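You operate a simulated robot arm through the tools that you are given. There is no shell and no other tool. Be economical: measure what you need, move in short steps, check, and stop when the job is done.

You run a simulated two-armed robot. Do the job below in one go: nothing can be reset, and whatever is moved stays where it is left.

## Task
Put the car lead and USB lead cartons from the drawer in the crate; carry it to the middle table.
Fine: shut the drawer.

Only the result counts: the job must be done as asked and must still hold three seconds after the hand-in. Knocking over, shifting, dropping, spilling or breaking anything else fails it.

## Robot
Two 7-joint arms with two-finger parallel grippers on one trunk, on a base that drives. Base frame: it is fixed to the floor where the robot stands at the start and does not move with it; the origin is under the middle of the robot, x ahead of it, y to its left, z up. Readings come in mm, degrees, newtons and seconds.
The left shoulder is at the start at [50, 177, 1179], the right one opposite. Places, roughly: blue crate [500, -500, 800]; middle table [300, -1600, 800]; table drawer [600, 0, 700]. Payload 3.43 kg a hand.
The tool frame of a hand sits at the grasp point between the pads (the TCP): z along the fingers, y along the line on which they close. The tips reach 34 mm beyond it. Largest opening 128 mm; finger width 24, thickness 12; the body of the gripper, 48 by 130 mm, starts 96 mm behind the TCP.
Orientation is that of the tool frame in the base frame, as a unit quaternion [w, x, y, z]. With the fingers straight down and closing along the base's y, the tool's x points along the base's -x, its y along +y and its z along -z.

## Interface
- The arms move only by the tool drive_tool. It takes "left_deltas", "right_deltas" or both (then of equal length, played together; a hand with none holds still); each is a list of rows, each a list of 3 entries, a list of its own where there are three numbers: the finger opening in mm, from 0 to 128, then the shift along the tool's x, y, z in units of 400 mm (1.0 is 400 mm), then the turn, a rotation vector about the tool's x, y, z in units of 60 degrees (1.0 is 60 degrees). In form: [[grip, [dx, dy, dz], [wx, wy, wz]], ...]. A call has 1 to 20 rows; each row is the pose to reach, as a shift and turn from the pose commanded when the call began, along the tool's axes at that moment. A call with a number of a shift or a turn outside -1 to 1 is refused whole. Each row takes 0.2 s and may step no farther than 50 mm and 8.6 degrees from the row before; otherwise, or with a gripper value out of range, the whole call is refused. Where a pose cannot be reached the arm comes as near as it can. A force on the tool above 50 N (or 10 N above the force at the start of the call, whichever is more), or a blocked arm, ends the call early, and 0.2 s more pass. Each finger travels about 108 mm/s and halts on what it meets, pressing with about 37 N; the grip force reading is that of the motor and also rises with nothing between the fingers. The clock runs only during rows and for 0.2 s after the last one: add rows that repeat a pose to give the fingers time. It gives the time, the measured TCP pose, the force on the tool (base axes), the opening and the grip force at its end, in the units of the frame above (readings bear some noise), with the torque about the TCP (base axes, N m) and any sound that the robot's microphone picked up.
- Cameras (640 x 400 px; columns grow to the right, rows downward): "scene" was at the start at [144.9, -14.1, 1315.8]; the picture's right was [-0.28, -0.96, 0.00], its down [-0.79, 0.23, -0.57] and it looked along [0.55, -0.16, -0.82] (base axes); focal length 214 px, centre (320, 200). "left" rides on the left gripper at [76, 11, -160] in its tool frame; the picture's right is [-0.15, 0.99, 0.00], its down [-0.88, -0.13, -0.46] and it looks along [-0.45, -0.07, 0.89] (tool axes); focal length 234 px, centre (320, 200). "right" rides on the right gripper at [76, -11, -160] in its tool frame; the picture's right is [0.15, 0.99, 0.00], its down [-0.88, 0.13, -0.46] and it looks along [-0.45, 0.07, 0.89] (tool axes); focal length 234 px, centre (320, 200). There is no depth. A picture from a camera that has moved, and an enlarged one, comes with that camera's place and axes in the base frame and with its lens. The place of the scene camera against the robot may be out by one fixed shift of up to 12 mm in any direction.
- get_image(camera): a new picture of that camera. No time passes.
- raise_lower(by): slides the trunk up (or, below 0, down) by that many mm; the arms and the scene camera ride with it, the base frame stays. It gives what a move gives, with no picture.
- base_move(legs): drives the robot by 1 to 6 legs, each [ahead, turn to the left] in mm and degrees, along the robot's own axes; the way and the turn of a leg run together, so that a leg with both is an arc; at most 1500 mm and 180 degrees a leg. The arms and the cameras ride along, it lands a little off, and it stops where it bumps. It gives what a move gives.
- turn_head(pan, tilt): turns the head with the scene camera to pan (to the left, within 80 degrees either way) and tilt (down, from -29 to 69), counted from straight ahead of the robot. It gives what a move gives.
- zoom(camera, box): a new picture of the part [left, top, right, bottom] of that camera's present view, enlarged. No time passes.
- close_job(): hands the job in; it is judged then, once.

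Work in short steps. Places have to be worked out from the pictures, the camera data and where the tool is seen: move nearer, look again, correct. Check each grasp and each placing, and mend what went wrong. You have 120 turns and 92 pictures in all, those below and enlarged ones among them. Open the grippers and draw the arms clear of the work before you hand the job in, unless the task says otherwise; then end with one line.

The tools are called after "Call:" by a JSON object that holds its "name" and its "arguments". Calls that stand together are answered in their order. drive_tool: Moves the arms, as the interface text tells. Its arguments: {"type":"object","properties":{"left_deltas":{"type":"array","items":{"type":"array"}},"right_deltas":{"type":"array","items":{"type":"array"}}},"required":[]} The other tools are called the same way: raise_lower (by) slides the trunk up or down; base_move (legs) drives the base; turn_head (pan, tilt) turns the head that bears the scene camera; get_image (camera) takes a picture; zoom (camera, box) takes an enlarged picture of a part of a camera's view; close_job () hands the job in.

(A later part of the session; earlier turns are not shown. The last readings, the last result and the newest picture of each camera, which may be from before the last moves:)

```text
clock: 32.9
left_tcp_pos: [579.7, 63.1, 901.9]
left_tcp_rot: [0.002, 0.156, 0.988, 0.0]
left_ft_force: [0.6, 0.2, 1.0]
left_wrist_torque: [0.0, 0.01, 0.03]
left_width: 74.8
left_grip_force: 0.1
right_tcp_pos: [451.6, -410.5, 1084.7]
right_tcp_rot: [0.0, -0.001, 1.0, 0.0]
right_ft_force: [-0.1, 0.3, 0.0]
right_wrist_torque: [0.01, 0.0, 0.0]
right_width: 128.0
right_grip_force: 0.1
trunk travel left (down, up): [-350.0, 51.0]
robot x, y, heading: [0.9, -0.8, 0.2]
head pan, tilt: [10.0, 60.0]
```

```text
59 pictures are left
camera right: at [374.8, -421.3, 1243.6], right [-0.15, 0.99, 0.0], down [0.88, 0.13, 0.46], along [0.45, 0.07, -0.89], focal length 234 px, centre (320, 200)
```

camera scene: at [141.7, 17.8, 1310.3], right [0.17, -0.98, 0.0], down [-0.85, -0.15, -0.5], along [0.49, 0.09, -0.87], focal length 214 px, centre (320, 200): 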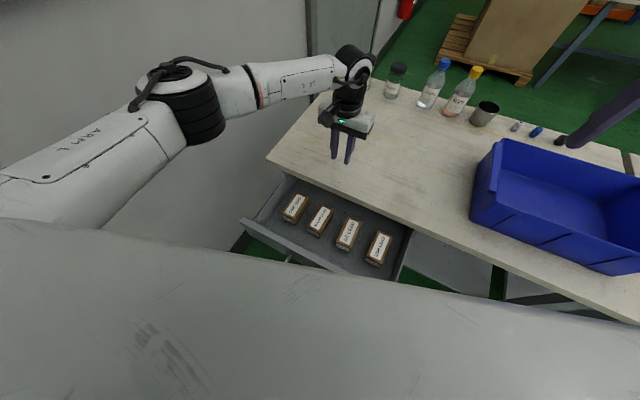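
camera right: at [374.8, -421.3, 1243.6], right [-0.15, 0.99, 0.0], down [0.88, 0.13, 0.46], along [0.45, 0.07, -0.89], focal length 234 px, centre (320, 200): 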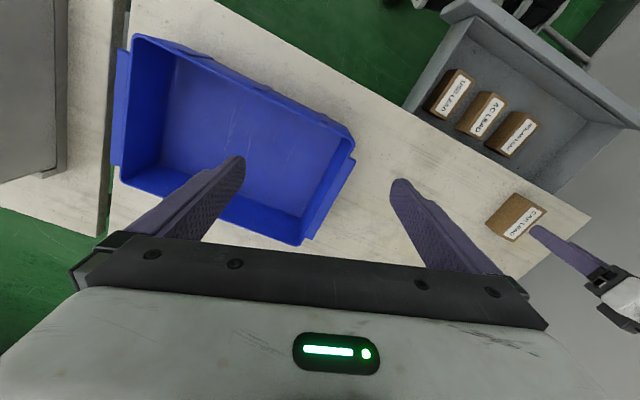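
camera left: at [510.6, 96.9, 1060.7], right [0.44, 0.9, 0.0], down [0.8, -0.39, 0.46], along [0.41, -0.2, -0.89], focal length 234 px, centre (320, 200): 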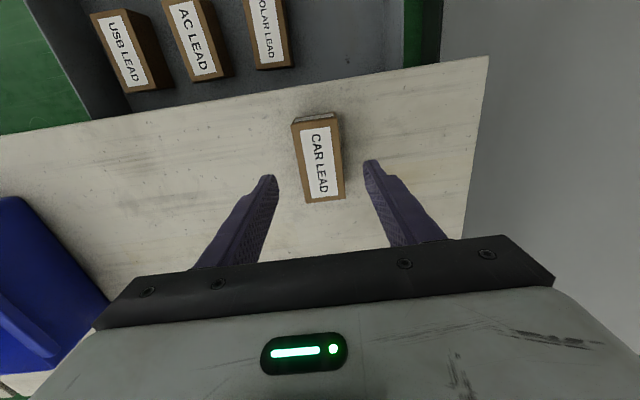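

CAR is parked on the tabletop. Now the right hand goes to above USB (≈[363,-131]), turned -18°.

Call:
{"name": "drive_tool", "arguments": {"right_deltas": [[128, [0.031, 0.1, 0], [0, 0, 0.043]], [128, [0.063, 0.2, 0], [0, 0, 0.086]], [128, [0.094, 0.3, 0], [0, 0, 0.129]], [110, [0.126, 0.4, 0], [0, 0, 0.172]], [95, [0.157, 0.5, 0.06], [0, 0, 0.215]], [75, [0.189, 0.6, 0.14], [0, 0, 0.258]], [75, [0.22, 0.6975, 0.2], [0, 0, 0.3]], [75, [0.22, 0.6975, 0.3], [0, 0, 0.3]], [75, [0.22, 0.6975, 0.4], [0, 0, 0.3]], [75, [0.22, 0.6975, 0.51], [0, 0, 0.3]], [75, [0.22, 0.6975, 0.51], [0, 0, 0.3]]]}}

Call:
{"name": "get_image", "arguments": {"camera": "right"}}

```text
refused: row 6 steps farther than a row can; nothing moved
```

```text
58 pictures are left
camera right: at [374.8, -421.3, 1243.6], right [-0.15, 0.99, 0.0], down [0.88, 0.13, 0.46], along [0.45, 0.07, -0.89], focal length 234 px, centre (320, 200)
```

right: 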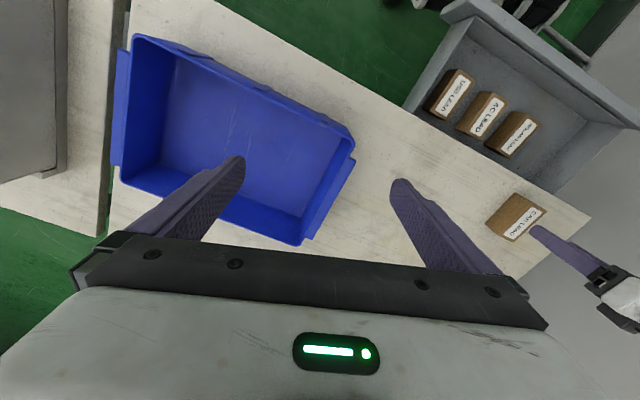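

One row was too long; same move with smaller rows.

Call:
{"name": "drive_tool", "arguments": {"right_deltas": [[128, [0.031, 0.1, 0], [0, 0, 0.043]], [128, [0.063, 0.2, 0], [0, 0, 0.086]], [128, [0.094, 0.3, 0], [0, 0, 0.129]], [110, [0.126, 0.4, 0], [0, 0, 0.172]], [95, [0.157, 0.5, 0.03], [0, 0, 0.215]], [75, [0.189, 0.6, 0.07], [0, 0, 0.258]], [75, [0.22, 0.6975, 0.11], [0, 0, 0.3]], [75, [0.22, 0.6975, 0.21], [0, 0, 0.3]], [75, [0.22, 0.6975, 0.31], [0, 0, 0.3]], [75, [0.22, 0.6975, 0.41], [0, 0, 0.3]], [75, [0.22, 0.6975, 0.51], [0, 0, 0.3]], [75, [0.22, 0.6975, 0.51], [0, 0, 0.3]]]}}

Call:
{"name": "get_image", "arguments": {"camera": "right"}}

```text
clock: 35.5
left_tcp_pos: [581.2, 62.9, 901.6]
left_tcp_rot: [0.002, 0.156, 0.988, -0.001]
left_ft_force: [0.5, -1.0, -0.7]
left_wrist_torque: [0.01, -0.01, -0.01]
left_width: 75.2
left_grip_force: 0.0
right_tcp_pos: [364.7, -130.6, 879.6]
right_tcp_rot: [-0.001, 0.156, 0.988, 0.001]
right_ft_force: [0.7, 0.3, -0.5]
right_wrist_torque: [-0.01, -0.02, -0.02]
right_width: 74.9
right_grip_force: 0.0
trunk travel left (down, up): [-350.0, 51.0]
robot x, y, heading: [2.6, -0.4, 0.1]
head pan, tilt: [10.0, 60.0]
```

```text
57 pictures are left
camera right: at [288.6, -117.3, 1039.0], right [0.17, 0.99, 0.0], down [0.88, -0.15, 0.46], along [0.45, -0.08, -0.89], focal length 234 px, centre (320, 200)
```

right: 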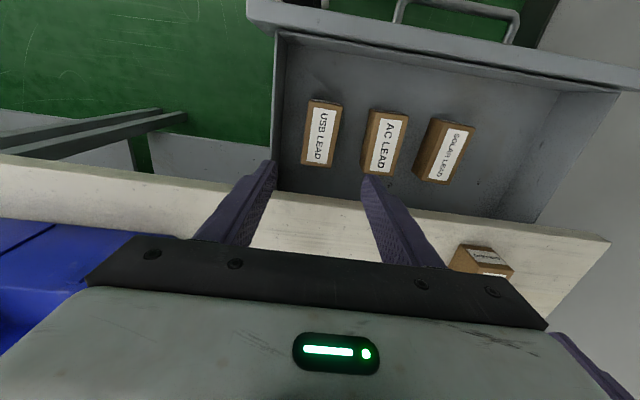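

USB is 5 mm off and turned 4°. Correct, descend to z≈671, close fully and lift 20 mm.

Call:
{"name": "drive_tool", "arguments": {"right_deltas": [[75, [0.013, 0.01, 0.1], [0, 0, -0.067]], [75, [0.013, 0.01, 0.2], [0, 0, -0.067]], [75, [0.013, 0.01, 0.3], [0, 0, -0.067]], [75, [0.013, 0.01, 0.4], [0, 0, -0.067]], [75, [0.013, 0.01, 0.47], [0, 0, -0.067]], [75, [0.013, 0.01, 0.52], [0, 0, -0.067]], [40, [0.013, 0.01, 0.52], [0, 0, -0.067]], [0, [0.013, 0.01, 0.52], [0, 0, -0.067]], [0, [0.013, 0.01, 0.52], [0, 0, -0.067]], [0, [0.013, 0.01, 0.52], [0, 0, -0.067]], [0, [0.013, 0.01, 0.505], [0, 0, -0.067]], [0, [0.013, 0.01, 0.485], [0, 0, -0.067]], [0, [0.013, 0.01, 0.465], [0, 0, -0.067]]]}}

Call:
{"name": "get_image", "arguments": {"camera": "right"}}

```text
clock: 38.3
left_tcp_pos: [580.2, 63.8, 902.0]
left_tcp_rot: [0.002, 0.156, 0.988, -0.001]
left_ft_force: [0.1, -0.2, -1.1]
left_wrist_torque: [-0.01, -0.04, 0.0]
left_width: 74.7
left_grip_force: 0.1
right_tcp_pos: [359.6, -125.7, 693.9]
right_tcp_rot: [0.0, 0.121, 0.993, 0.001]
right_ft_force: [-0.3, 0.4, -0.3]
right_wrist_torque: [0.01, 0.0, -0.01]
right_width: 50.4
right_grip_force: 36.9
trunk travel left (down, up): [-350.0, 51.0]
robot x, y, heading: [-0.5, -1.9, -0.1]
head pan, tilt: [10.0, 60.0]
```

```text
56 pictures are left
camera right: at [283.3, -118.3, 853.7], right [0.1, 1.0, 0.0], down [0.89, -0.09, 0.46], along [0.45, -0.04, -0.89], focal length 234 px, centre (320, 200)
```

right: 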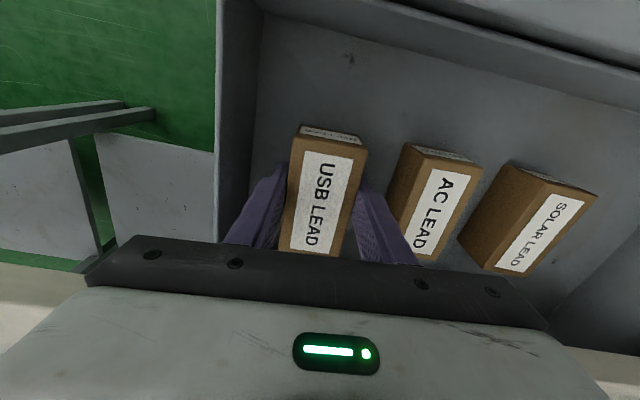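

Not sure it lifted; raise 60 mm more gently and look.

Call:
{"name": "drive_tool", "arguments": {"right_deltas": [[0, [0, 0, -0.02], [0, 0, 0]], [0, [0, 0, -0.05], [0, 0, 0]], [0, [0, 0, -0.08], [0, 0, 0]], [0, [0, 0, -0.12], [0, 0, 0]], [0, [0, 0, -0.15], [0, 0, 0]]]}}

Call:
{"name": "get_image", "arguments": {"camera": "right"}}

```text
clock: 39.5
left_tcp_pos: [579.8, 63.6, 901.4]
left_tcp_rot: [0.002, 0.156, 0.988, -0.002]
left_ft_force: [-0.9, -0.6, 0.8]
left_wrist_torque: [0.0, 0.01, -0.01]
left_width: 74.9
left_grip_force: 0.2
right_tcp_pos: [358.6, -128.2, 754.8]
right_tcp_rot: [0.0, 0.121, 0.993, 0.0]
right_ft_force: [-0.3, 0.7, -0.3]
right_wrist_torque: [0.02, 0.04, 0.02]
right_width: 49.9
right_grip_force: 37.2
trunk travel left (down, up): [-350.0, 51.0]
robot x, y, heading: [1.1, 2.8, 0.2]
head pan, tilt: [10.0, 60.0]
```

```text
55 pictures are left
camera right: at [283.1, -118.8, 914.2], right [0.1, 1.0, 0.0], down [0.89, -0.09, 0.46], along [0.45, -0.04, -0.89], focal length 234 px, centre (320, 200)
```

right: 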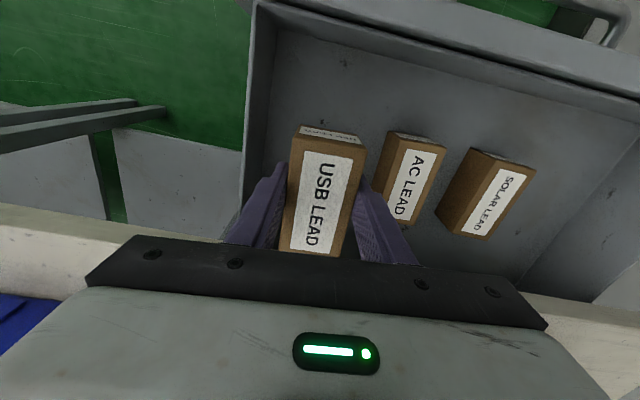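

USB is in the right hand. Raise it and draw it aside, while the left hand returns over the drawer handle, turning to the pull orientation.

Call:
{"name": "drive_tool", "arguments": {"left_deltas": [[40, [0.08, -0.026, 0], [0, 0, -0.1]], [40, [0.17, -0.055, 0], [0, 0, -0.2]], [40, [0.26, -0.085, 0], [0, 0, -0.3]], [30, [0.36, -0.117, 0], [0, 0, -0.4]], [30, [0.46, -0.15, 0], [0, 0, -0.52]], [30, [0.56, -0.18, 0], [0, 0, -0.64]], [30, [0.65, -0.21, 0], [0, 0, -0.76]], [30, [0.74, -0.24, 0], [0, 0, -0.88]], [30, [0.815, -0.265, 0], [0, 0, -1.0]]], "right_deltas": [[0, [0, 0, -0.06], [0, 0, 0]], [0, [0, 0, -0.13], [0, 0, 0]], [0, [0, 0, -0.21], [0, 0, 0]], [0, [0, 0, -0.29], [0, 0, 0]], [0, [0, -0.06, -0.36], [0, 0, 0]], [0, [0, -0.14, -0.375], [0, 0, 0]], [0, [0, -0.22, -0.375], [0, 0, 0]], [0, [0, -0.3, -0.375], [0, 0, 0]], [0, [0, -0.365, -0.375], [0, 0, 0]]]}}

Call:
{"name": "drive_tool", "arguments": {"left_deltas": [[30, [0, 0, 0], [0, 0, -0.125]], [30, [0, 0, 0], [0, 0, -0.25]], [30, [0, 0, 0], [0, 0, -0.375]], [30, [0, 0, 0], [0, 0, -0.5]], [30, [0, 0, 0], [0, 0, -0.5]]]}}

Call:
{"name": "get_image", "arguments": {"camera": "left"}}

```text
clock: 41.5
left_tcp_pos: [237.1, 63.3, 899.8]
left_tcp_rot: [0.002, -0.359, 0.933, -0.002]
left_ft_force: [-0.2, 0.0, 0.5]
left_wrist_torque: [0.0, 0.0, 0.03]
left_width: 30.0
left_grip_force: 0.0
right_tcp_pos: [323.7, -267.9, 903.7]
right_tcp_rot: [0.0, 0.122, 0.993, 0.0]
right_ft_force: [0.2, -0.4, -1.3]
right_wrist_torque: [0.02, 0.0, -0.01]
right_width: 49.7
right_grip_force: 37.2
trunk travel left (down, up): [-350.0, 51.0]
robot x, y, heading: [-2.4, -1.0, 0.0]
head pan, tilt: [10.0, 60.0]
```

```text
clock: 42.7
left_tcp_pos: [236.3, 62.9, 899.2]
left_tcp_rot: [0.0, -0.588, 0.809, -0.002]
left_ft_force: [-0.8, -0.1, -0.1]
left_wrist_torque: [0.02, -0.01, -0.01]
left_width: 30.2
left_grip_force: 0.1
right_tcp_pos: [324.4, -267.6, 904.0]
right_tcp_rot: [0.0, 0.122, 0.993, 0.0]
right_ft_force: [0.5, -0.6, -0.9]
right_wrist_torque: [0.01, -0.01, 0.02]
right_width: 49.5
right_grip_force: 36.5
trunk travel left (down, up): [-350.0, 51.0]
robot x, y, heading: [-4.3, -0.2, 0.3]
head pan, tilt: [10.0, 60.0]
```

```text
54 pictures are left
camera left: at [202.7, -5.8, 1058.6], right [-0.9, 0.44, 0.0], down [0.39, 0.8, 0.46], along [0.21, 0.41, -0.89], focal length 234 px, centre (320, 200)
```

left: 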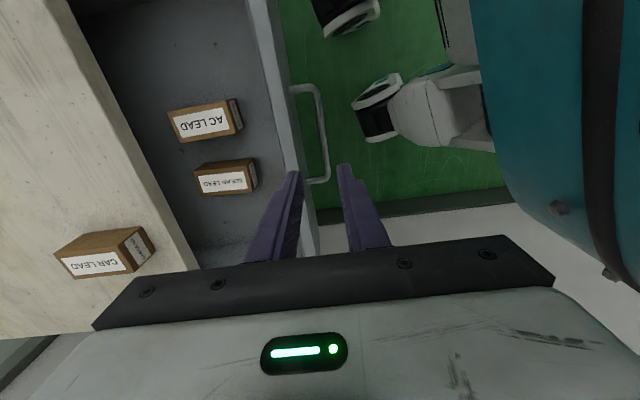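

Handle is exactly where I left it. Descend, grip and push the drawer shut.

Call:
{"name": "drive_tool", "arguments": {"left_deltas": [[30, [0, 0, 0.11], [0, 0, 0]], [30, [0, 0, 0.22], [0, 0, 0]], [30, [0, 0, 0.33], [0, 0, 0]], [30, [0, 0, 0.43], [0, 0, 0]], [30, [0, 0, 0.52], [0, 0, 0]], [30, [0, 0, 0.578], [0, 0, 0]], [15, [0, 0, 0.578], [0, 0, 0]], [0, [0, 0, 0.578], [0, 0, 0]], [0, [0, 0, 0.578], [0, 0, 0]]]}}

Call:
{"name": "drive_tool", "arguments": {"left_deltas": [[0, [0, -0.05, 0], [0, 0, 0]], [0, [0, -0.11, 0], [0, 0, 0]], [0, [0, -0.17, 0], [0, 0, 0]], [0, [0, -0.23, 0], [0, 0, 0]], [0, [0, -0.29, 0], [0, 0, 0]], [0, [0, -0.35, 0], [0, 0, 0]], [0, [0, -0.41, 0], [0, 0, 0]], [0, [0, -0.47, 0], [0, 0, 0]], [0, [0, -0.53, 0], [0, 0, 0]], [0, [0, -0.556, 0], [0, 0, 0]], [0, [0, -0.56, 0], [0, 0, 0]]]}}

Call:
{"name": "get_image", "arguments": {"camera": "left"}}

```text
clock: 44.7
left_tcp_pos: [238.8, 60.7, 667.7]
left_tcp_rot: [0.0, -0.588, 0.809, -0.001]
left_ft_force: [-1.2, -3.1, -5.7]
left_wrist_torque: [0.01, -0.02, 0.78]
left_width: 11.8
left_grip_force: 45.6
right_tcp_pos: [322.7, -268.1, 904.2]
right_tcp_rot: [0.001, 0.121, 0.993, -0.001]
right_ft_force: [0.1, 0.3, -0.9]
right_wrist_torque: [-0.03, 0.03, 0.02]
right_width: 49.7
right_grip_force: 37.0
trunk travel left (down, up): [-350.0, 51.0]
robot x, y, heading: [-0.4, -1.3, -0.1]
head pan, tilt: [10.0, 60.0]
```

```text
clock: 47.1
left_tcp_pos: [448.6, -6.4, 668.5]
left_tcp_rot: [-0.001, -0.587, 0.809, 0.001]
left_ft_force: [-16.4, 3.8, -6.1]
left_wrist_torque: [-0.12, 0.09, 0.77]
left_width: 11.9
left_grip_force: 44.6
right_tcp_pos: [323.2, -266.8, 904.0]
right_tcp_rot: [0.001, 0.121, 0.993, 0.0]
right_ft_force: [-0.8, -0.6, -0.8]
right_wrist_torque: [0.01, 0.03, -0.03]
right_width: 49.5
right_grip_force: 37.3
trunk travel left (down, up): [-350.0, 51.0]
robot x, y, heading: [-4.0, -3.1, -0.1]
head pan, tilt: [10.0, 60.0]
```

```text
53 pictures are left
camera left: at [415.1, -75.1, 827.6], right [-0.9, 0.45, 0.0], down [0.4, 0.8, 0.45], along [0.2, 0.41, -0.89], focal length 234 px, centre (320, 200)
```

left: 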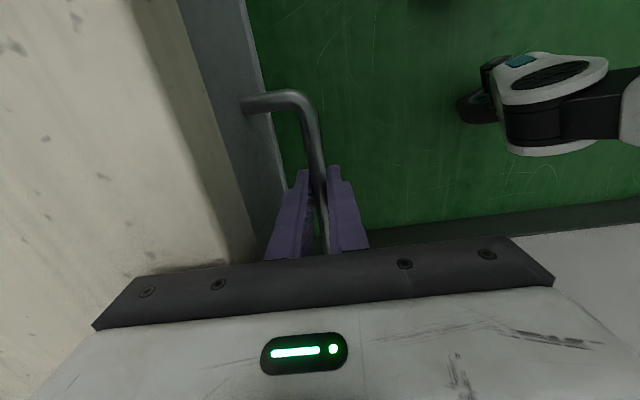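

Drawer is shut. Release, rise, and return over the CAR carton with the hand turned back.

Call:
{"name": "drive_tool", "arguments": {"left_deltas": [[30, [0, 0.004, 0], [0, 0, 0]], [30, [0, 0.004, 0], [0, 0, 0]], [30, [0, 0.004, -0.1], [0, 0, 0]], [30, [0, 0.004, -0.22], [0, 0, 0]], [30, [0, 0.004, -0.34], [0, 0, 0]], [40, [0, 0, -0.46], [0, 0, 0]], [60, [0, 0, -0.575], [0, 0, 0]], [75, [-0.033, -0.032, -0.575], [0, 0, 0.125]], [75, [-0.066, -0.064, -0.575], [0, 0, 0.25]], [75, [-0.1, -0.096, -0.575], [0, 0, 0.375]], [75, [-0.133, -0.128, -0.575], [0, 0, 0.5]], [75, [-0.166, -0.16, -0.575], [0, 0, 0.625]], [75, [-0.2, -0.193, -0.575], [0, 0, 0.75]], [75, [-0.233, -0.226, -0.575], [0, 0, 0.875]], [75, [-0.265, -0.2575, -0.575], [0, 0, 1.0]]]}}

Call:
{"name": "drive_tool", "arguments": {"left_deltas": [[75, [0, 0, 0], [0, 0, 0.125]], [75, [0, 0, 0], [0, 0, 0.25]], [75, [0, 0, 0], [0, 0, 0.375]], [75, [0, 0, 0], [0, 0, 0.5]], [75, [0, 0, 0], [0, 0, 0.5]]]}}

Call:
{"name": "get_image", "arguments": {"camera": "left"}}

```text
clock: 50.3
left_tcp_pos: [581.3, 63.1, 900.1]
left_tcp_rot: [0.001, -0.103, 0.995, -0.002]
left_ft_force: [-0.1, 0.6, 0.5]
left_wrist_torque: [0.02, 0.0, 0.0]
left_width: 74.8
left_grip_force: 0.1
right_tcp_pos: [324.6, -267.7, 904.3]
right_tcp_rot: [0.0, 0.122, 0.993, 0.0]
right_ft_force: [-0.7, -0.9, -0.6]
right_wrist_torque: [-0.03, 0.03, 0.04]
right_width: 49.7
right_grip_force: 37.0
trunk travel left (down, up): [-350.0, 51.0]
robot x, y, heading: [-2.1, -1.8, 0.2]
head pan, tilt: [10.0, 60.0]
```

```text
clock: 51.5
left_tcp_pos: [581.3, 62.9, 899.5]
left_tcp_rot: [0.002, 0.158, 0.988, -0.002]
left_ft_force: [-0.3, 0.1, 0.5]
left_wrist_torque: [-0.04, -0.02, 0.01]
left_width: 75.0
left_grip_force: 0.1
right_tcp_pos: [324.7, -266.3, 904.4]
right_tcp_rot: [0.0, 0.121, 0.993, 0.0]
right_ft_force: [-0.8, -0.5, -1.7]
right_wrist_torque: [-0.02, 0.03, 0.02]
right_width: 49.5
right_grip_force: 36.9
trunk travel left (down, up): [-350.0, 51.0]
robot x, y, heading: [-1.0, 0.7, 0.2]
head pan, tilt: [10.0, 60.0]
```

```text
52 pictures are left
camera left: at [512.0, 97.0, 1058.6], right [0.45, 0.89, 0.0], down [0.79, -0.4, 0.46], along [0.41, -0.21, -0.89], focal length 234 px, centre (320, 200)
```

left: 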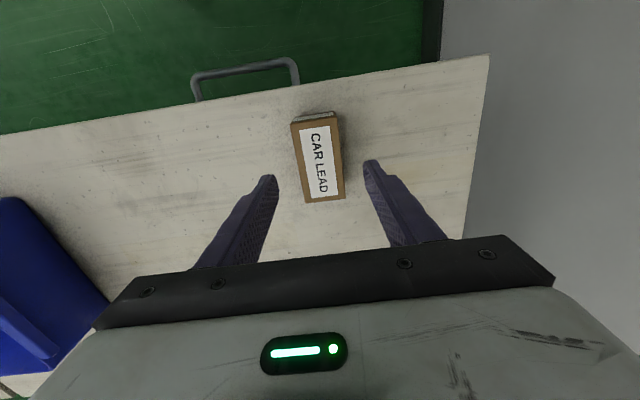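

Drawer flush. Pick CAR up again from the tabletop.

Call:
{"name": "drive_tool", "arguments": {"left_deltas": [[75, [0, 0, 0.08], [0, 0, 0]], [75, [0, 0, 0.16], [0, 0, 0]], [75, [0, 0, 0.22], [0, 0, 0]], [75, [0, 0, 0.262], [0, 0, 0]], [40, [0, 0, 0.262], [0, 0, 0]], [0, [0, 0, 0.262], [0, 0, 0]], [0, [0, 0, 0.262], [0, 0, 0]], [0, [0, 0, 0.262], [0, 0, 0]], [0, [0, 0, 0.24], [0, 0, 0]], [0, [0, 0, 0.21], [0, 0, 0]], [0, [0, 0, 0.17], [0, 0, 0]], [0, [0, 0, 0.13], [0, 0, 0]], [0, [0, 0, 0.09], [0, 0, 0]], [0, [0, 0, 0.05], [0, 0, 0]], [0, [0, 0, 0], [0, 0, 0]]]}}

Call:
{"name": "get_image", "arguments": {"camera": "left"}}

Call:
{"name": "turn_head", "arguments": {"pan": -40, "tilt": 45}}

Call:
{"name": "get_image", "arguments": {"camera": "scene"}}

```text
clock: 54.7
left_tcp_pos: [581.1, 62.6, 899.7]
left_tcp_rot: [0.002, 0.157, 0.988, -0.002]
left_ft_force: [0.0, 0.2, -1.5]
left_wrist_torque: [0.01, 0.03, 0.01]
left_width: 49.5
left_grip_force: 36.9
right_tcp_pos: [323.9, -267.3, 903.4]
right_tcp_rot: [0.0, 0.122, 0.993, 0.0]
right_ft_force: [0.1, -0.1, -0.8]
right_wrist_torque: [0.0, 0.01, -0.01]
right_width: 49.7
right_grip_force: 36.5
trunk travel left (down, up): [-350.0, 51.0]
robot x, y, heading: [1.5, 0.4, -0.1]
head pan, tilt: [10.0, 60.0]
```

```text
51 pictures are left
camera left: at [511.8, 96.3, 1058.6], right [0.45, 0.9, 0.0], down [0.8, -0.4, 0.46], along [0.41, -0.2, -0.89], focal length 234 px, centre (320, 200)
```

left: 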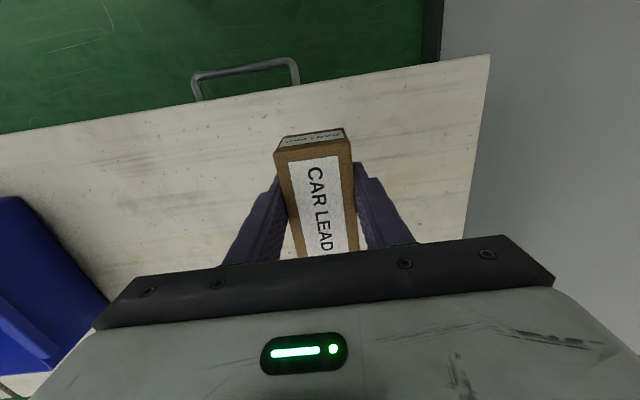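

```text
clock: 55.9
left_tcp_pos: [580.5, 63.1, 899.7]
left_tcp_rot: [0.0, 0.156, 0.988, -0.001]
left_ft_force: [0.0, -0.2, -1.5]
left_wrist_torque: [0.0, 0.02, 0.02]
left_width: 49.6
left_grip_force: 37.1
right_tcp_pos: [324.1, -267.4, 903.8]
right_tcp_rot: [0.0, 0.122, 0.993, 0.001]
right_ft_force: [-0.6, 0.6, -1.4]
right_wrist_torque: [0.0, 0.02, 0.0]
right_width: 49.3
right_grip_force: 37.0
trunk travel left (down, up): [-350.0, 51.0]
robot x, y, heading: [1.5, -0.1, 0.2]
head pan, tilt: [-40.0, 45.0]
```

```text
50 pictures are left
camera scene: at [138.5, -46.2, 1329.7], right [-0.64, -0.77, 0.0], down [-0.54, 0.45, -0.71], along [0.54, -0.45, -0.71], focal length 214 px, centre (320, 200)
```

scene: 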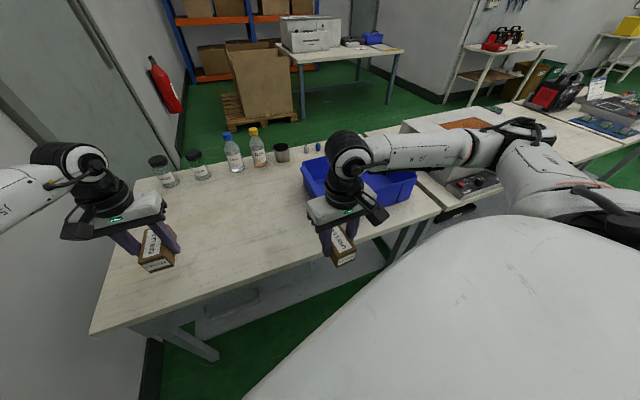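

Both cartons held. Crate is ≈[513,-544], 325×222 mm, out of reach from here, so the base must shift along the table. First draw both hands in and up.

Call:
{"name": "drive_tool", "arguments": {"left_deltas": [[0, [0, 0, -0.05], [0, 0, 0]], [0, [0.07, 0.01, -0.1], [0, 0, 0]], [0, [0.14, 0.02, -0.15], [0, 0, 0]], [0, [0.21, 0.03, -0.17], [0, 0, 0]], [0, [0.28, 0.04, -0.17], [0, 0, 0]], [0, [0.35, 0.05, -0.17], [0, 0, 0]], [0, [0.42, 0.06, -0.17], [0, 0, 0]], [0, [0.49, 0.07, -0.17], [0, 0, 0]], [0, [0.56, 0.08, -0.17], [0, 0, 0]], [0, [0.63, 0.085, -0.17], [0, 0, 0]], [0, [0.685, 0.085, -0.17], [0, 0, 0]]], "right_deltas": [[0, [0, 0, -0.02], [0, 0, 0]], [0, [0, 0, -0.04], [0, 0, 0]], [0, [0, 0, -0.06], [0, 0, 0]], [0, [0, 0, -0.08], [0, 0, 0]], [0, [0, 0, -0.1], [0, 0, 0]], [0, [0, 0, -0.12], [0, 0, 0]], [0, [0, 0, -0.14], [0, 0, 0]], [0, [0, 0, -0.15], [0, 0, 0]], [0, [0, 0, -0.16], [0, 0, 0]], [0, [0, 0, -0.16], [0, 0, 0]], [0, [0, 0, -0.16], [0, 0, 0]]]}}

Call:
{"name": "base_move", "arguments": {"legs": [[0, -95.5]]}}

Call:
{"name": "turn_head", "arguments": {"pan": 0, "tilt": 40}}

Call:
{"name": "get_image", "arguments": {"camera": "scene"}}

```text
clock: 58.2
left_tcp_pos: [329.8, 178.9, 967.2]
left_tcp_rot: [0.003, 0.156, 0.988, 0.0]
left_ft_force: [0.3, -0.4, -0.8]
left_wrist_torque: [0.01, -0.04, 0.01]
left_width: 49.6
left_grip_force: 36.9
right_tcp_pos: [324.4, -268.0, 968.7]
right_tcp_rot: [0.0, 0.122, 0.993, 0.0]
right_ft_force: [-0.5, 0.3, -1.6]
right_wrist_torque: [0.0, 0.02, 0.0]
right_width: 49.7
right_grip_force: 36.6
trunk travel left (down, up): [-350.0, 51.0]
robot x, y, heading: [2.6, -0.5, -0.1]
head pan, tilt: [-40.0, 45.0]
```

```text
clock: 62.7
left_tcp_pos: [147.6, -345.4, 965.8]
left_tcp_rot: [0.0, 0.836, 0.549, -0.002]
left_ft_force: [0.1, -0.2, 0.0]
left_wrist_torque: [0.01, 0.02, -0.03]
left_width: 49.3
left_grip_force: 37.2
right_tcp_pos: [-296.7, -297.5, 967.2]
right_tcp_rot: [0.0, 0.816, 0.579, 0.0]
right_ft_force: [-0.1, 0.1, -1.1]
right_wrist_torque: [0.01, 0.05, -0.01]
right_width: 49.4
right_grip_force: 36.5
trunk travel left (down, up): [-350.0, 51.0]
robot x, y, heading: [-0.2, 0.7, -95.6]
head pan, tilt: [-40.0, 45.0]
```

```text
clock: 63.8
left_tcp_pos: [148.3, -346.9, 966.8]
left_tcp_rot: [0.0, 0.836, 0.549, -0.002]
left_ft_force: [0.5, 0.3, -1.1]
left_wrist_torque: [0.04, 0.02, -0.04]
left_width: 49.5
left_grip_force: 36.7
right_tcp_pos: [-298.1, -298.3, 968.3]
right_tcp_rot: [-0.001, 0.816, 0.578, 0.0]
right_ft_force: [0.8, -0.4, -0.1]
right_wrist_torque: [0.03, 0.02, -0.01]
right_width: 49.7
right_grip_force: 37.1
trunk travel left (down, up): [-350.0, 51.0]
robot x, y, heading: [0.1, 1.6, -95.3]
head pan, tilt: [0.0, 40.0]
```

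```text
49 pictures are left
camera scene: at [-8.6, -148.5, 1337.0], right [-1.0, 0.09, 0.0], down [0.06, 0.64, -0.77], along [-0.07, -0.76, -0.64], focal length 214 px, centre (320, 200)
```

scene: 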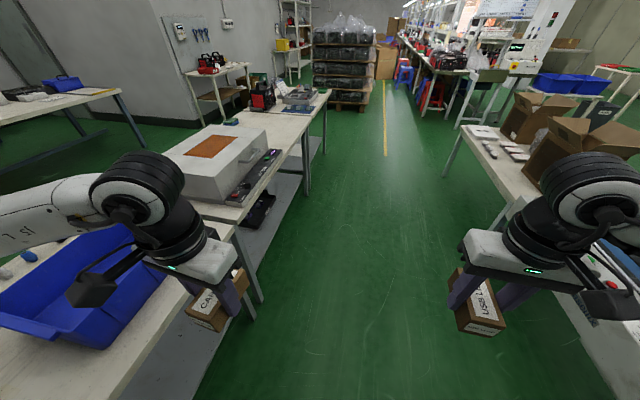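

Path is clear. Drive 368 mm parallel to the table, then turn back to face it.

Call:
{"name": "base_move", "arguments": {"legs": [[368, 0], [0, 77.5]]}}

Call:
{"name": "turn_head", "arguments": {"pan": 0, "tilt": 55}}

Call:
{"name": "get_image", "arguments": {"camera": "scene"}}

Call:
{"name": "get_image", "arguments": {"camera": "left"}}

```text
clock: 69.5
left_tcp_pos: [335.0, -291.2, 966.7]
left_tcp_rot: [0.002, 0.299, 0.954, -0.001]
left_ft_force: [0.4, -0.3, -1.4]
left_wrist_torque: [0.0, 0.02, -0.02]
left_width: 49.5
left_grip_force: 37.3
right_tcp_pos: [197.9, -718.2, 968.2]
right_tcp_rot: [-0.001, 0.266, 0.964, -0.001]
right_ft_force: [0.0, -0.6, -1.7]
right_wrist_torque: [0.0, 0.01, -0.01]
right_width: 49.4
right_grip_force: 37.3
trunk travel left (down, up): [-350.0, 51.0]
robot x, y, heading: [-36.6, -367.7, -16.5]
head pan, tilt: [0.0, 40.0]
```

```text
clock: 70.2
left_tcp_pos: [334.4, -291.3, 967.5]
left_tcp_rot: [0.001, 0.3, 0.954, -0.001]
left_ft_force: [-0.4, 0.7, -1.5]
left_wrist_torque: [-0.01, -0.01, -0.01]
left_width: 49.2
left_grip_force: 36.8
right_tcp_pos: [198.4, -716.8, 967.5]
right_tcp_rot: [0.0, 0.266, 0.964, 0.0]
right_ft_force: [0.1, 1.1, -1.3]
right_wrist_torque: [0.0, 0.02, -0.02]
right_width: 49.6
right_grip_force: 37.7
trunk travel left (down, up): [-350.0, 51.0]
robot x, y, heading: [-34.8, -369.6, -16.7]
head pan, tilt: [0.0, 55.0]
```

```text
48 pictures are left
camera scene: at [107.9, -402.7, 1316.4], right [-0.29, -0.96, 0.0], down [-0.78, 0.24, -0.57], along [0.55, -0.17, -0.82], focal length 214 px, centre (320, 200)
```

scene: 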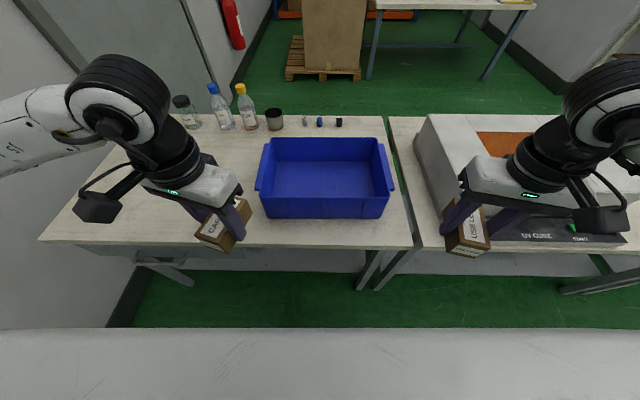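

```text
47 pictures are left
camera left: at [278.3, -238.9, 1125.0], right [0.69, 0.73, 0.0], down [0.65, -0.61, 0.46], along [0.33, -0.32, -0.89], focal length 234 px, centre (320, 200)
```

left: 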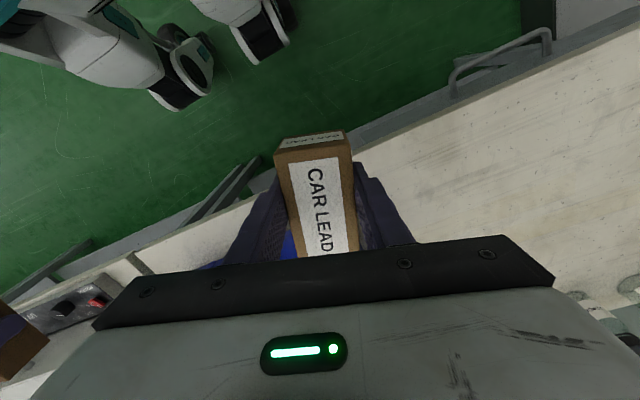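

Robot faces the crate. Bring the right hand inward and square both hands to the table before closing in 100 mm.

Call:
{"name": "drive_tool", "arguments": {"left_deltas": [[0, [0, 0, 0], [0, 0, -0.05]], [0, [0, 0, 0], [0, 0, -0.1]], [0, [0, 0, 0], [0, 0, -0.16]], [0, [0, 0, 0], [0, 0, -0.22]], [0, [0, 0, 0], [0, 0, -0.28]], [0, [0, 0, 0], [0, 0, -0.28]]], "right_deltas": [[0, [0.015, 0.08, 0], [0, 0, -0.05]], [0, [0.034, 0.16, 0], [0, 0, -0.1]], [0, [0.053, 0.24, 0], [0, 0, -0.15]], [0, [0.074, 0.33, 0], [0, 0, -0.2]], [0, [0.095, 0.415, 0], [0, 0, -0.217]], [0, [0.095, 0.415, 0], [0, 0, -0.217]]]}}

Call:
{"name": "base_move", "arguments": {"legs": [[100, -1.0]]}}

Call:
{"name": "get_image", "arguments": {"camera": "scene"}}

Call:
{"name": "get_image", "arguments": {"camera": "right"}}

```text
clock: 71.7
left_tcp_pos: [334.3, -291.0, 965.6]
left_tcp_rot: [0.002, 0.158, 0.987, -0.001]
left_ft_force: [0.6, 0.7, -0.2]
left_wrist_torque: [0.01, 0.01, 0.06]
left_width: 49.3
left_grip_force: 36.2
right_tcp_pos: [250.9, -555.9, 967.2]
right_tcp_rot: [-0.001, 0.155, 0.988, 0.0]
right_ft_force: [-0.5, 0.0, -2.2]
right_wrist_torque: [0.03, 0.02, 0.02]
right_width: 49.6
right_grip_force: 37.0
trunk travel left (down, up): [-350.0, 51.0]
robot x, y, heading: [-34.2, -366.4, -16.5]
head pan, tilt: [0.0, 55.0]
```

```text
clock: 72.8
left_tcp_pos: [431.6, -327.9, 966.3]
left_tcp_rot: [0.001, 0.166, 0.986, -0.001]
left_ft_force: [-0.4, -0.7, -1.1]
left_wrist_torque: [-0.01, 0.03, -0.03]
left_width: 49.3
left_grip_force: 37.5
right_tcp_pos: [343.7, -591.0, 966.5]
right_tcp_rot: [0.0, 0.163, 0.987, 0.0]
right_ft_force: [-0.7, 0.2, -1.7]
right_wrist_torque: [0.04, -0.01, -0.05]
right_width: 49.6
right_grip_force: 37.1
trunk travel left (down, up): [-350.0, 51.0]
robot x, y, heading: [63.1, -396.6, -18.1]
head pan, tilt: [0.0, 55.0]
```

```text
46 pictures are left
camera scene: at [203.1, -435.1, 1316.2], right [-0.31, -0.95, 0.0], down [-0.78, 0.25, -0.57], along [0.55, -0.18, -0.82], focal length 214 px, centre (320, 200)
```

scene: 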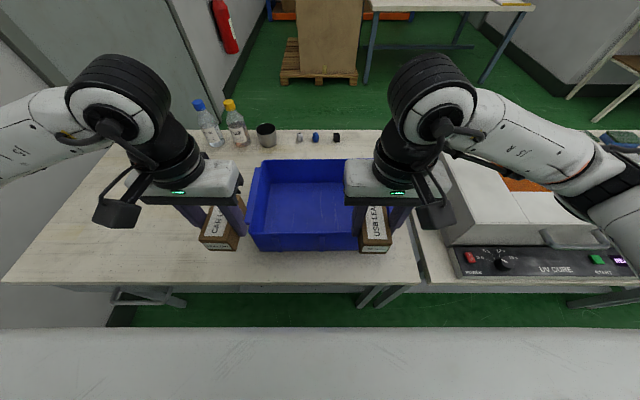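

```text
45 pictures are left
camera right: at [268.8, -576.9, 1126.9], right [0.18, 0.98, 0.0], down [0.88, -0.16, 0.45], along [0.45, -0.08, -0.89], focal length 234 px, centre (320, 200)
```

right: 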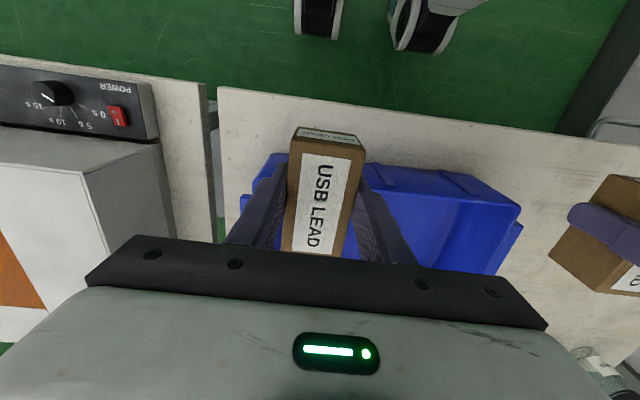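

Move CAR above the left half of the crate (s≈-284, n≈654) at the present height and look.

Call:
{"name": "drive_tool", "arguments": {"left_deltas": [[0, [-0.04, -0.03, 0], [0, 0, 0]], [0, [-0.09, -0.066, 0], [0, 0, 0]], [0, [-0.14, -0.103, 0], [0, 0, 0]], [0, [-0.19, -0.14, 0], [0, 0, 0]], [0, [-0.24, -0.178, 0], [0, 0, 0]], [0, [-0.29, -0.215, 0], [0, 0, 0]], [0, [-0.33, -0.245, 0], [0, 0, 0]], [0, [-0.355, -0.265, 0], [0, 0, 0]], [0, [-0.355, -0.265, 0], [0, 0, 0]]]}}

Call:
{"name": "get_image", "arguments": {"camera": "left"}}

Call:
{"name": "get_image", "arguments": {"camera": "scene"}}

```text
clock: 74.8
left_tcp_pos: [531.4, -476.3, 966.1]
left_tcp_rot: [0.001, 0.165, 0.986, -0.002]
left_ft_force: [-0.2, -0.1, -2.3]
left_wrist_torque: [0.02, 0.01, 0.0]
left_width: 49.3
left_grip_force: 36.6
right_tcp_pos: [344.1, -591.0, 968.7]
right_tcp_rot: [0.0, 0.163, 0.987, 0.0]
right_ft_force: [-0.2, -0.3, -1.8]
right_wrist_torque: [0.02, -0.02, -0.01]
right_width: 49.4
right_grip_force: 36.9
trunk travel left (down, up): [-350.0, 51.0]
robot x, y, heading: [60.6, -395.1, -17.8]
head pan, tilt: [0.0, 55.0]
```

```text
44 pictures are left
camera left: at [462.6, -438.9, 1125.2], right [0.46, 0.89, 0.0], down [0.79, -0.41, 0.46], along [0.41, -0.21, -0.89], focal length 234 px, centre (320, 200)
```

left: 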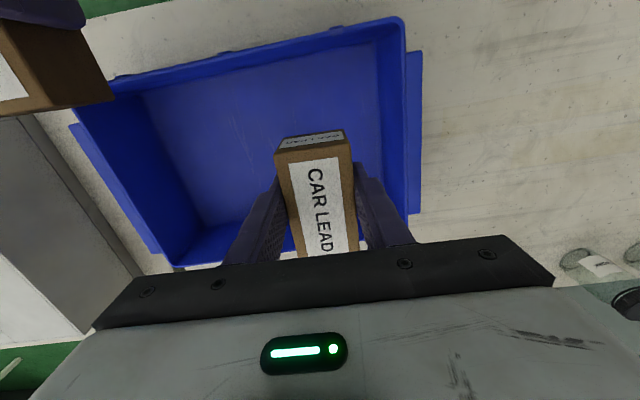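

```text
43 pictures are left
camera scene: at [202.3, -434.8, 1316.3], right [-0.31, -0.95, 0.0], down [-0.78, 0.25, -0.57], along [0.55, -0.18, -0.82], focal length 214 px, centre (320, 200)
```

scene: 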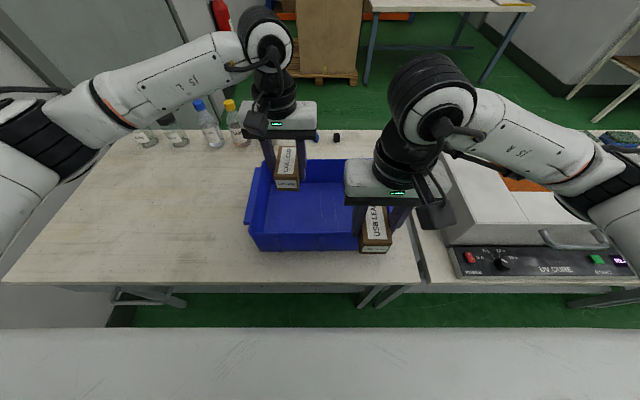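

CAR is over the left half of the crate floor, with wall clearance. Lower gently to TCP z≈799.

Call:
{"name": "drive_tool", "arguments": {"left_deltas": [[0, [0, 0, 0.06], [0, 0, 0]], [0, [0, 0, 0.14], [0, 0, 0]], [0, [0, 0, 0.22], [0, 0, 0]], [0, [0, 0, 0.3], [0, 0, 0]], [0, [0, 0, 0.36], [0, 0, 0]], [0, [0, 0, 0.39], [0, 0, 0]], [0, [0, 0, 0.405], [0, 0, 0]], [0, [0, 0, 0.41], [0, 0, 0]], [0, [0, 0, 0.417], [0, 0, 0]]]}}

Call:
{"name": "get_image", "arguments": {"camera": "left"}}

```text
clock: 76.8
left_tcp_pos: [532.0, -475.0, 800.2]
left_tcp_rot: [0.002, 0.166, 0.986, 0.0]
left_ft_force: [0.1, 0.3, -0.8]
left_wrist_torque: [0.0, 0.02, 0.01]
left_width: 49.3
left_grip_force: 37.0
right_tcp_pos: [344.2, -590.9, 967.3]
right_tcp_rot: [0.0, 0.162, 0.987, 0.001]
right_ft_force: [-0.7, 0.0, -1.1]
right_wrist_torque: [-0.02, 0.02, 0.01]
right_width: 49.3
right_grip_force: 37.3
trunk travel left (down, up): [-350.0, 51.0]
robot x, y, heading: [61.6, -399.6, -17.8]
head pan, tilt: [0.0, 55.0]
```

```text
42 pictures are left
camera left: at [463.0, -439.5, 958.6], right [0.46, 0.89, 0.0], down [0.79, -0.41, 0.46], along [0.41, -0.21, -0.89], focal length 234 px, centre (320, 200)
```

left: 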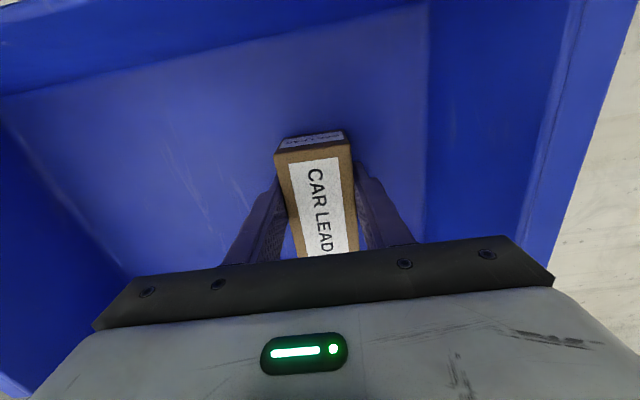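

No contact yet; go 5 mm lower in small steps.

Call:
{"name": "drive_tool", "arguments": {"left_deltas": [[0, [0, 0, 0.004], [0, 0, 0]], [0, [0, 0, 0.008], [0, 0, 0]], [0, [0, 0, 0.012], [0, 0, 0]]]}}

```text
clock: 77.6
left_tcp_pos: [531.1, -475.1, 799.1]
left_tcp_rot: [0.004, 0.165, 0.986, -0.002]
left_ft_force: [0.3, 4.2, 29.4]
left_wrist_torque: [0.69, 0.71, -0.07]
left_width: 49.7
left_grip_force: 37.1
right_tcp_pos: [340.9, -590.0, 968.7]
right_tcp_rot: [0.001, 0.163, 0.987, 0.0]
right_ft_force: [-0.2, -0.3, -0.5]
right_wrist_torque: [-0.02, -0.01, 0.01]
right_width: 49.5
right_grip_force: 36.7
trunk travel left (down, up): [-350.0, 51.0]
robot x, y, heading: [60.1, -397.2, -17.8]
head pan, tilt: [0.0, 55.0]
```

Seated on the crate floor. Release, rise and draw the left hand back.

Call:
{"name": "drive_tool", "arguments": {"left_deltas": [[48, [0, 0, -0.008], [0, 0, 0]], [60, [0, 0, -0.008], [0, 0, 0]], [72, [0, 0, -0.008], [0, 0, 0]], [72, [0, 0, -0.06], [0, 0, 0]], [72, [0, 0, -0.16], [0, 0, 0]], [72, [0, 0, -0.27], [0, 0, 0]], [72, [0, 0, -0.38], [0, 0, 0]], [72, [0, 0, -0.43], [0, 0, 0]], [72, [0.06, 0.08, -0.43], [0, 0, 0]], [72, [0.12, 0.16, -0.43], [0, 0, 0]], [72, [0.18, 0.24, -0.43], [0, 0, 0]], [72, [0.24, 0.32, -0.43], [0, 0, 0]], [72, [0.3, 0.4, -0.43], [0, 0, 0]]]}}

Call:
{"name": "get_image", "arguments": {"camera": "scene"}}

```text
clock: 80.4
left_tcp_pos: [468.6, -283.3, 966.4]
left_tcp_rot: [0.002, 0.166, 0.986, -0.002]
left_ft_force: [0.0, 0.1, 0.3]
left_wrist_torque: [-0.02, 0.0, 0.02]
left_width: 72.2
left_grip_force: 0.0
right_tcp_pos: [343.6, -590.5, 967.7]
right_tcp_rot: [0.0, 0.164, 0.986, -0.001]
right_ft_force: [1.2, -0.3, -0.8]
right_wrist_torque: [0.0, 0.0, 0.02]
right_width: 49.5
right_grip_force: 36.7
trunk travel left (down, up): [-350.0, 51.0]
robot x, y, heading: [62.4, -395.8, -17.9]
head pan, tilt: [0.0, 55.0]
```

```text
41 pictures are left
camera scene: at [201.9, -434.2, 1316.5], right [-0.31, -0.95, 0.0], down [-0.78, 0.25, -0.57], along [0.55, -0.18, -0.82], focal length 214 px, centre (320, 200)
```

scene: 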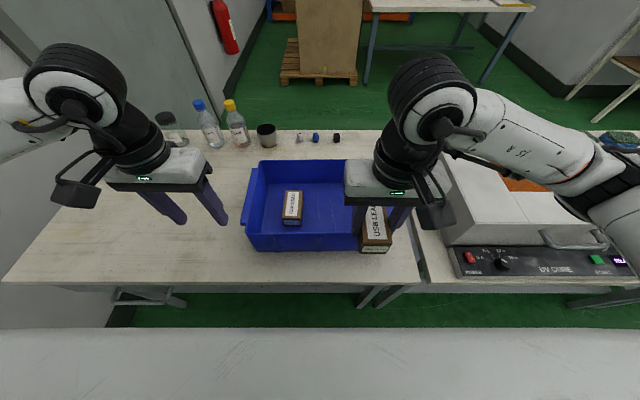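

CAR is in the crate. Now the right hand moves USB over the right half.

Call:
{"name": "drive_tool", "arguments": {"right_deltas": [[0, [-0.04, 0.007, 0], [0, 0, 0]], [0, [-0.1, 0.014, 0], [0, 0, 0]], [0, [-0.16, 0.021, 0], [0, 0, 0]], [0, [-0.22, 0.028, 0], [0, 0, 0]], [0, [-0.28, 0.035, 0], [0, 0, 0]], [0, [-0.33, 0.042, 0], [0, 0, 0]], [0, [-0.3575, 0.047, 0], [0, 0, 0]], [0, [-0.3575, 0.047, 0], [0, 0, 0]]]}}

Call:
{"name": "get_image", "arguments": {"camera": "right"}}

```text
clock: 82.2
left_tcp_pos: [469.9, -283.9, 966.7]
left_tcp_rot: [0.002, 0.165, 0.986, -0.001]
left_ft_force: [-0.1, 0.1, -0.4]
left_wrist_torque: [0.02, 0.01, -0.01]
left_width: 71.9
left_grip_force: 0.1
right_tcp_pos: [484.8, -619.4, 967.6]
right_tcp_rot: [0.0, 0.164, 0.987, 0.0]
right_ft_force: [0.5, 0.1, -1.3]
right_wrist_torque: [-0.01, 0.04, 0.01]
right_width: 49.7
right_grip_force: 36.9
trunk travel left (down, up): [-350.0, 51.0]
robot x, y, heading: [62.7, -398.0, -17.7]
head pan, tilt: [0.0, 55.0]
```

```text
40 pictures are left
camera right: at [409.6, -604.9, 1126.8], right [0.18, 0.98, 0.0], down [0.88, -0.16, 0.46], along [0.45, -0.08, -0.89], focal length 234 px, centre (320, 200)
```

right: 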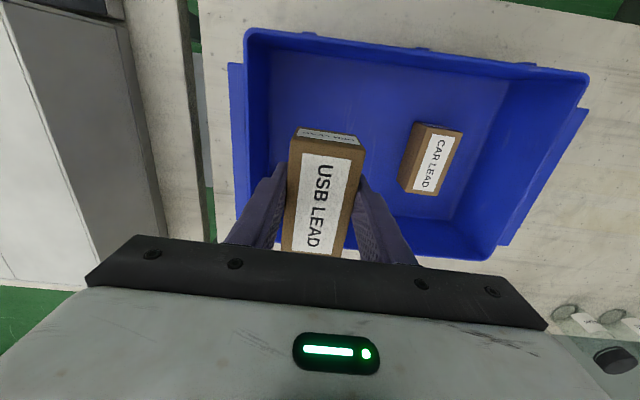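

Good clearance. Lower USB into the crate until it touches.

Call:
{"name": "drive_tool", "arguments": {"right_deltas": [[0, [0, 0, 0.06], [0, 0, 0]], [0, [0, 0, 0.14], [0, 0, 0]], [0, [0, 0, 0.22], [0, 0, 0]], [0, [0, 0, 0.3], [0, 0, 0]], [0, [0, 0, 0.36], [0, 0, 0]], [0, [0, 0, 0.39], [0, 0, 0]], [0, [0, 0, 0.405], [0, 0, 0]], [0, [0, 0, 0.415], [0, 0, 0]], [0, [0, 0, 0.421], [0, 0, 0]], [0, [0, 0, 0.426], [0, 0, 0]]]}}

```text
clock: 84.4
left_tcp_pos: [467.3, -282.9, 968.1]
left_tcp_rot: [0.004, 0.166, 0.986, -0.002]
left_ft_force: [-0.4, -0.1, 0.0]
left_wrist_torque: [0.02, -0.04, -0.02]
left_width: 72.0
left_grip_force: 0.0
right_tcp_pos: [485.2, -618.2, 802.8]
right_tcp_rot: [0.006, 0.164, 0.986, 0.0]
right_ft_force: [-6.8, -6.3, 40.2]
right_wrist_torque: [-0.43, 0.11, 0.0]
right_width: 49.9
right_grip_force: 36.3
trunk travel left (down, up): [-350.0, 51.0]
robot x, y, heading: [61.2, -395.8, -17.9]
head pan, tilt: [0.0, 55.0]
```

Seated. Release, rise and draw the right hand back.

Call:
{"name": "drive_tool", "arguments": {"right_deltas": [[48, [0, 0, -0.012], [0, 0, 0]], [60, [0, 0, -0.012], [0, 0, 0]], [72, [0, 0, -0.012], [0, 0, 0]], [72, [0, 0, -0.06], [0, 0, 0]], [72, [0, 0, -0.16], [0, 0, 0]], [72, [0, 0, -0.27], [0, 0, 0]], [72, [0, 0, -0.38], [0, 0, 0]], [72, [0, 0, -0.44], [0, 0, 0]], [72, [0.06, -0.04, -0.44], [0, 0, 0]], [72, [0.14, -0.08, -0.44], [0, 0, 0]], [72, [0.22, -0.12, -0.44], [0, 0, 0]], [72, [0.3, -0.16, -0.44], [0, 0, 0]]]}}

Call:
{"name": "get_image", "arguments": {"camera": "scene"}}

Call:
{"name": "get_image", "arguments": {"camera": "right"}}

Call:
{"name": "get_image", "arguments": {"camera": "left"}}

```text
clock: 87.0
left_tcp_pos: [469.3, -284.7, 967.0]
left_tcp_rot: [0.001, 0.166, 0.986, -0.001]
left_ft_force: [0.0, -0.6, -0.8]
left_wrist_torque: [-0.01, -0.03, -0.02]
left_width: 72.3
left_grip_force: 0.0
right_tcp_pos: [349.3, -640.3, 973.9]
right_tcp_rot: [0.001, 0.163, 0.987, 0.0]
right_ft_force: [0.0, -0.9, 1.6]
right_wrist_torque: [0.0, -0.04, -0.03]
right_width: 71.9
right_grip_force: 0.0
trunk travel left (down, up): [-350.0, 51.0]
robot x, y, heading: [60.7, -396.4, -17.8]
head pan, tilt: [0.0, 55.0]
```

```text
39 pictures are left
camera scene: at [201.7, -435.0, 1316.4], right [-0.31, -0.95, 0.0], down [-0.78, 0.25, -0.57], along [0.55, -0.18, -0.82], focal length 214 px, centre (320, 200)
```

scene: 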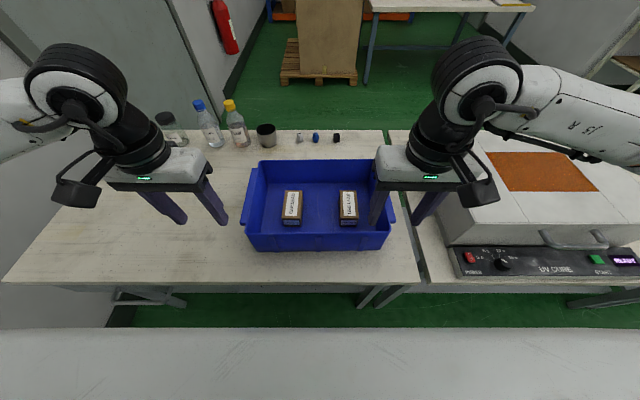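

```text
38 pictures are left
camera right: at [274.2, -626.6, 1132.8], right [0.18, 0.98, 0.0], down [0.88, -0.16, 0.46], along [0.45, -0.08, -0.89], focal length 234 px, centre (320, 200)
```

right: 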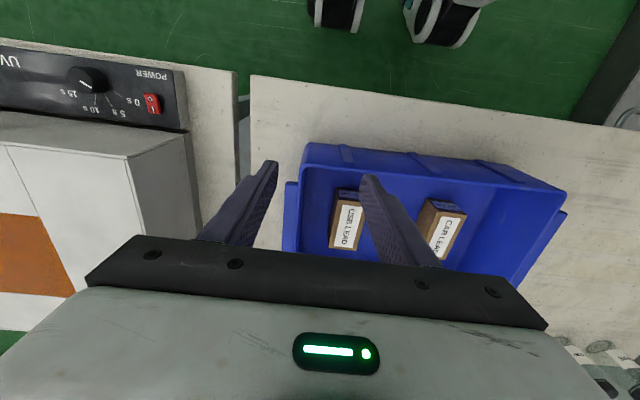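

```text
37 pictures are left
camera left: at [400.6, -248.8, 1125.5], right [0.46, 0.89, 0.0], down [0.79, -0.41, 0.46], along [0.41, -0.21, -0.89], focal length 234 px, centre (320, 200)
```

left: 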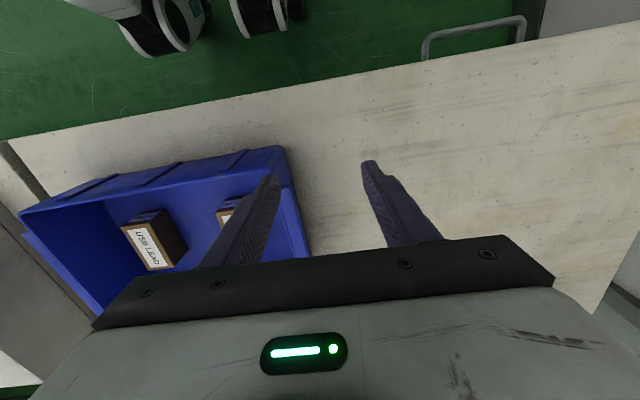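

Both cartons sit in the crate. Now inspect its rim and end lips for the two-hand lift.

Call:
{"name": "zoom", "arguments": {"camera": "scene", "box": [220, 140, 420, 265]}}

Call:
{"name": "zoom", "arguments": {"camera": "right", "box": [260, 120, 600, 330]}}

```text
3.20 times, centred on (320, 202) of scene
camera zoom: at [201.7, -435.0, 1316.4], right [-0.31, -0.95, 0.0], down [-0.78, 0.25, -0.57], along [0.55, -0.18, -0.82], focal length 686 px, centre (320, 192)
```

zoom: 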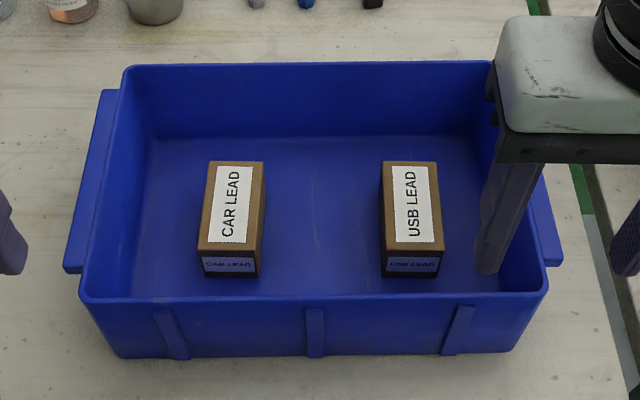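

```text
1.88 times, centred on (430, 225) of right
camera zoom: at [274.2, -626.6, 1132.8], right [0.18, 0.98, 0.0], down [0.88, -0.16, 0.46], along [0.45, -0.08, -0.89], focal length 441 px, centre (113, 153)
```

zoom: 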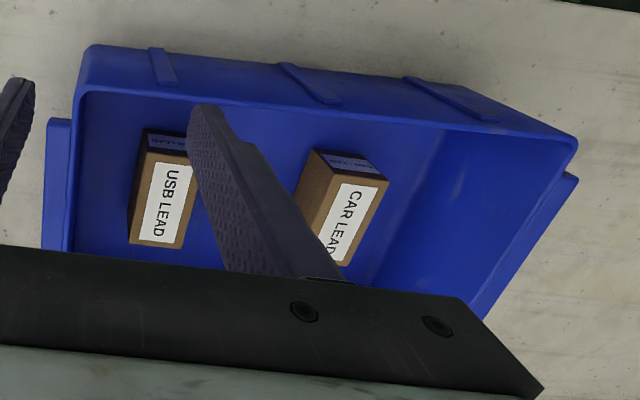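

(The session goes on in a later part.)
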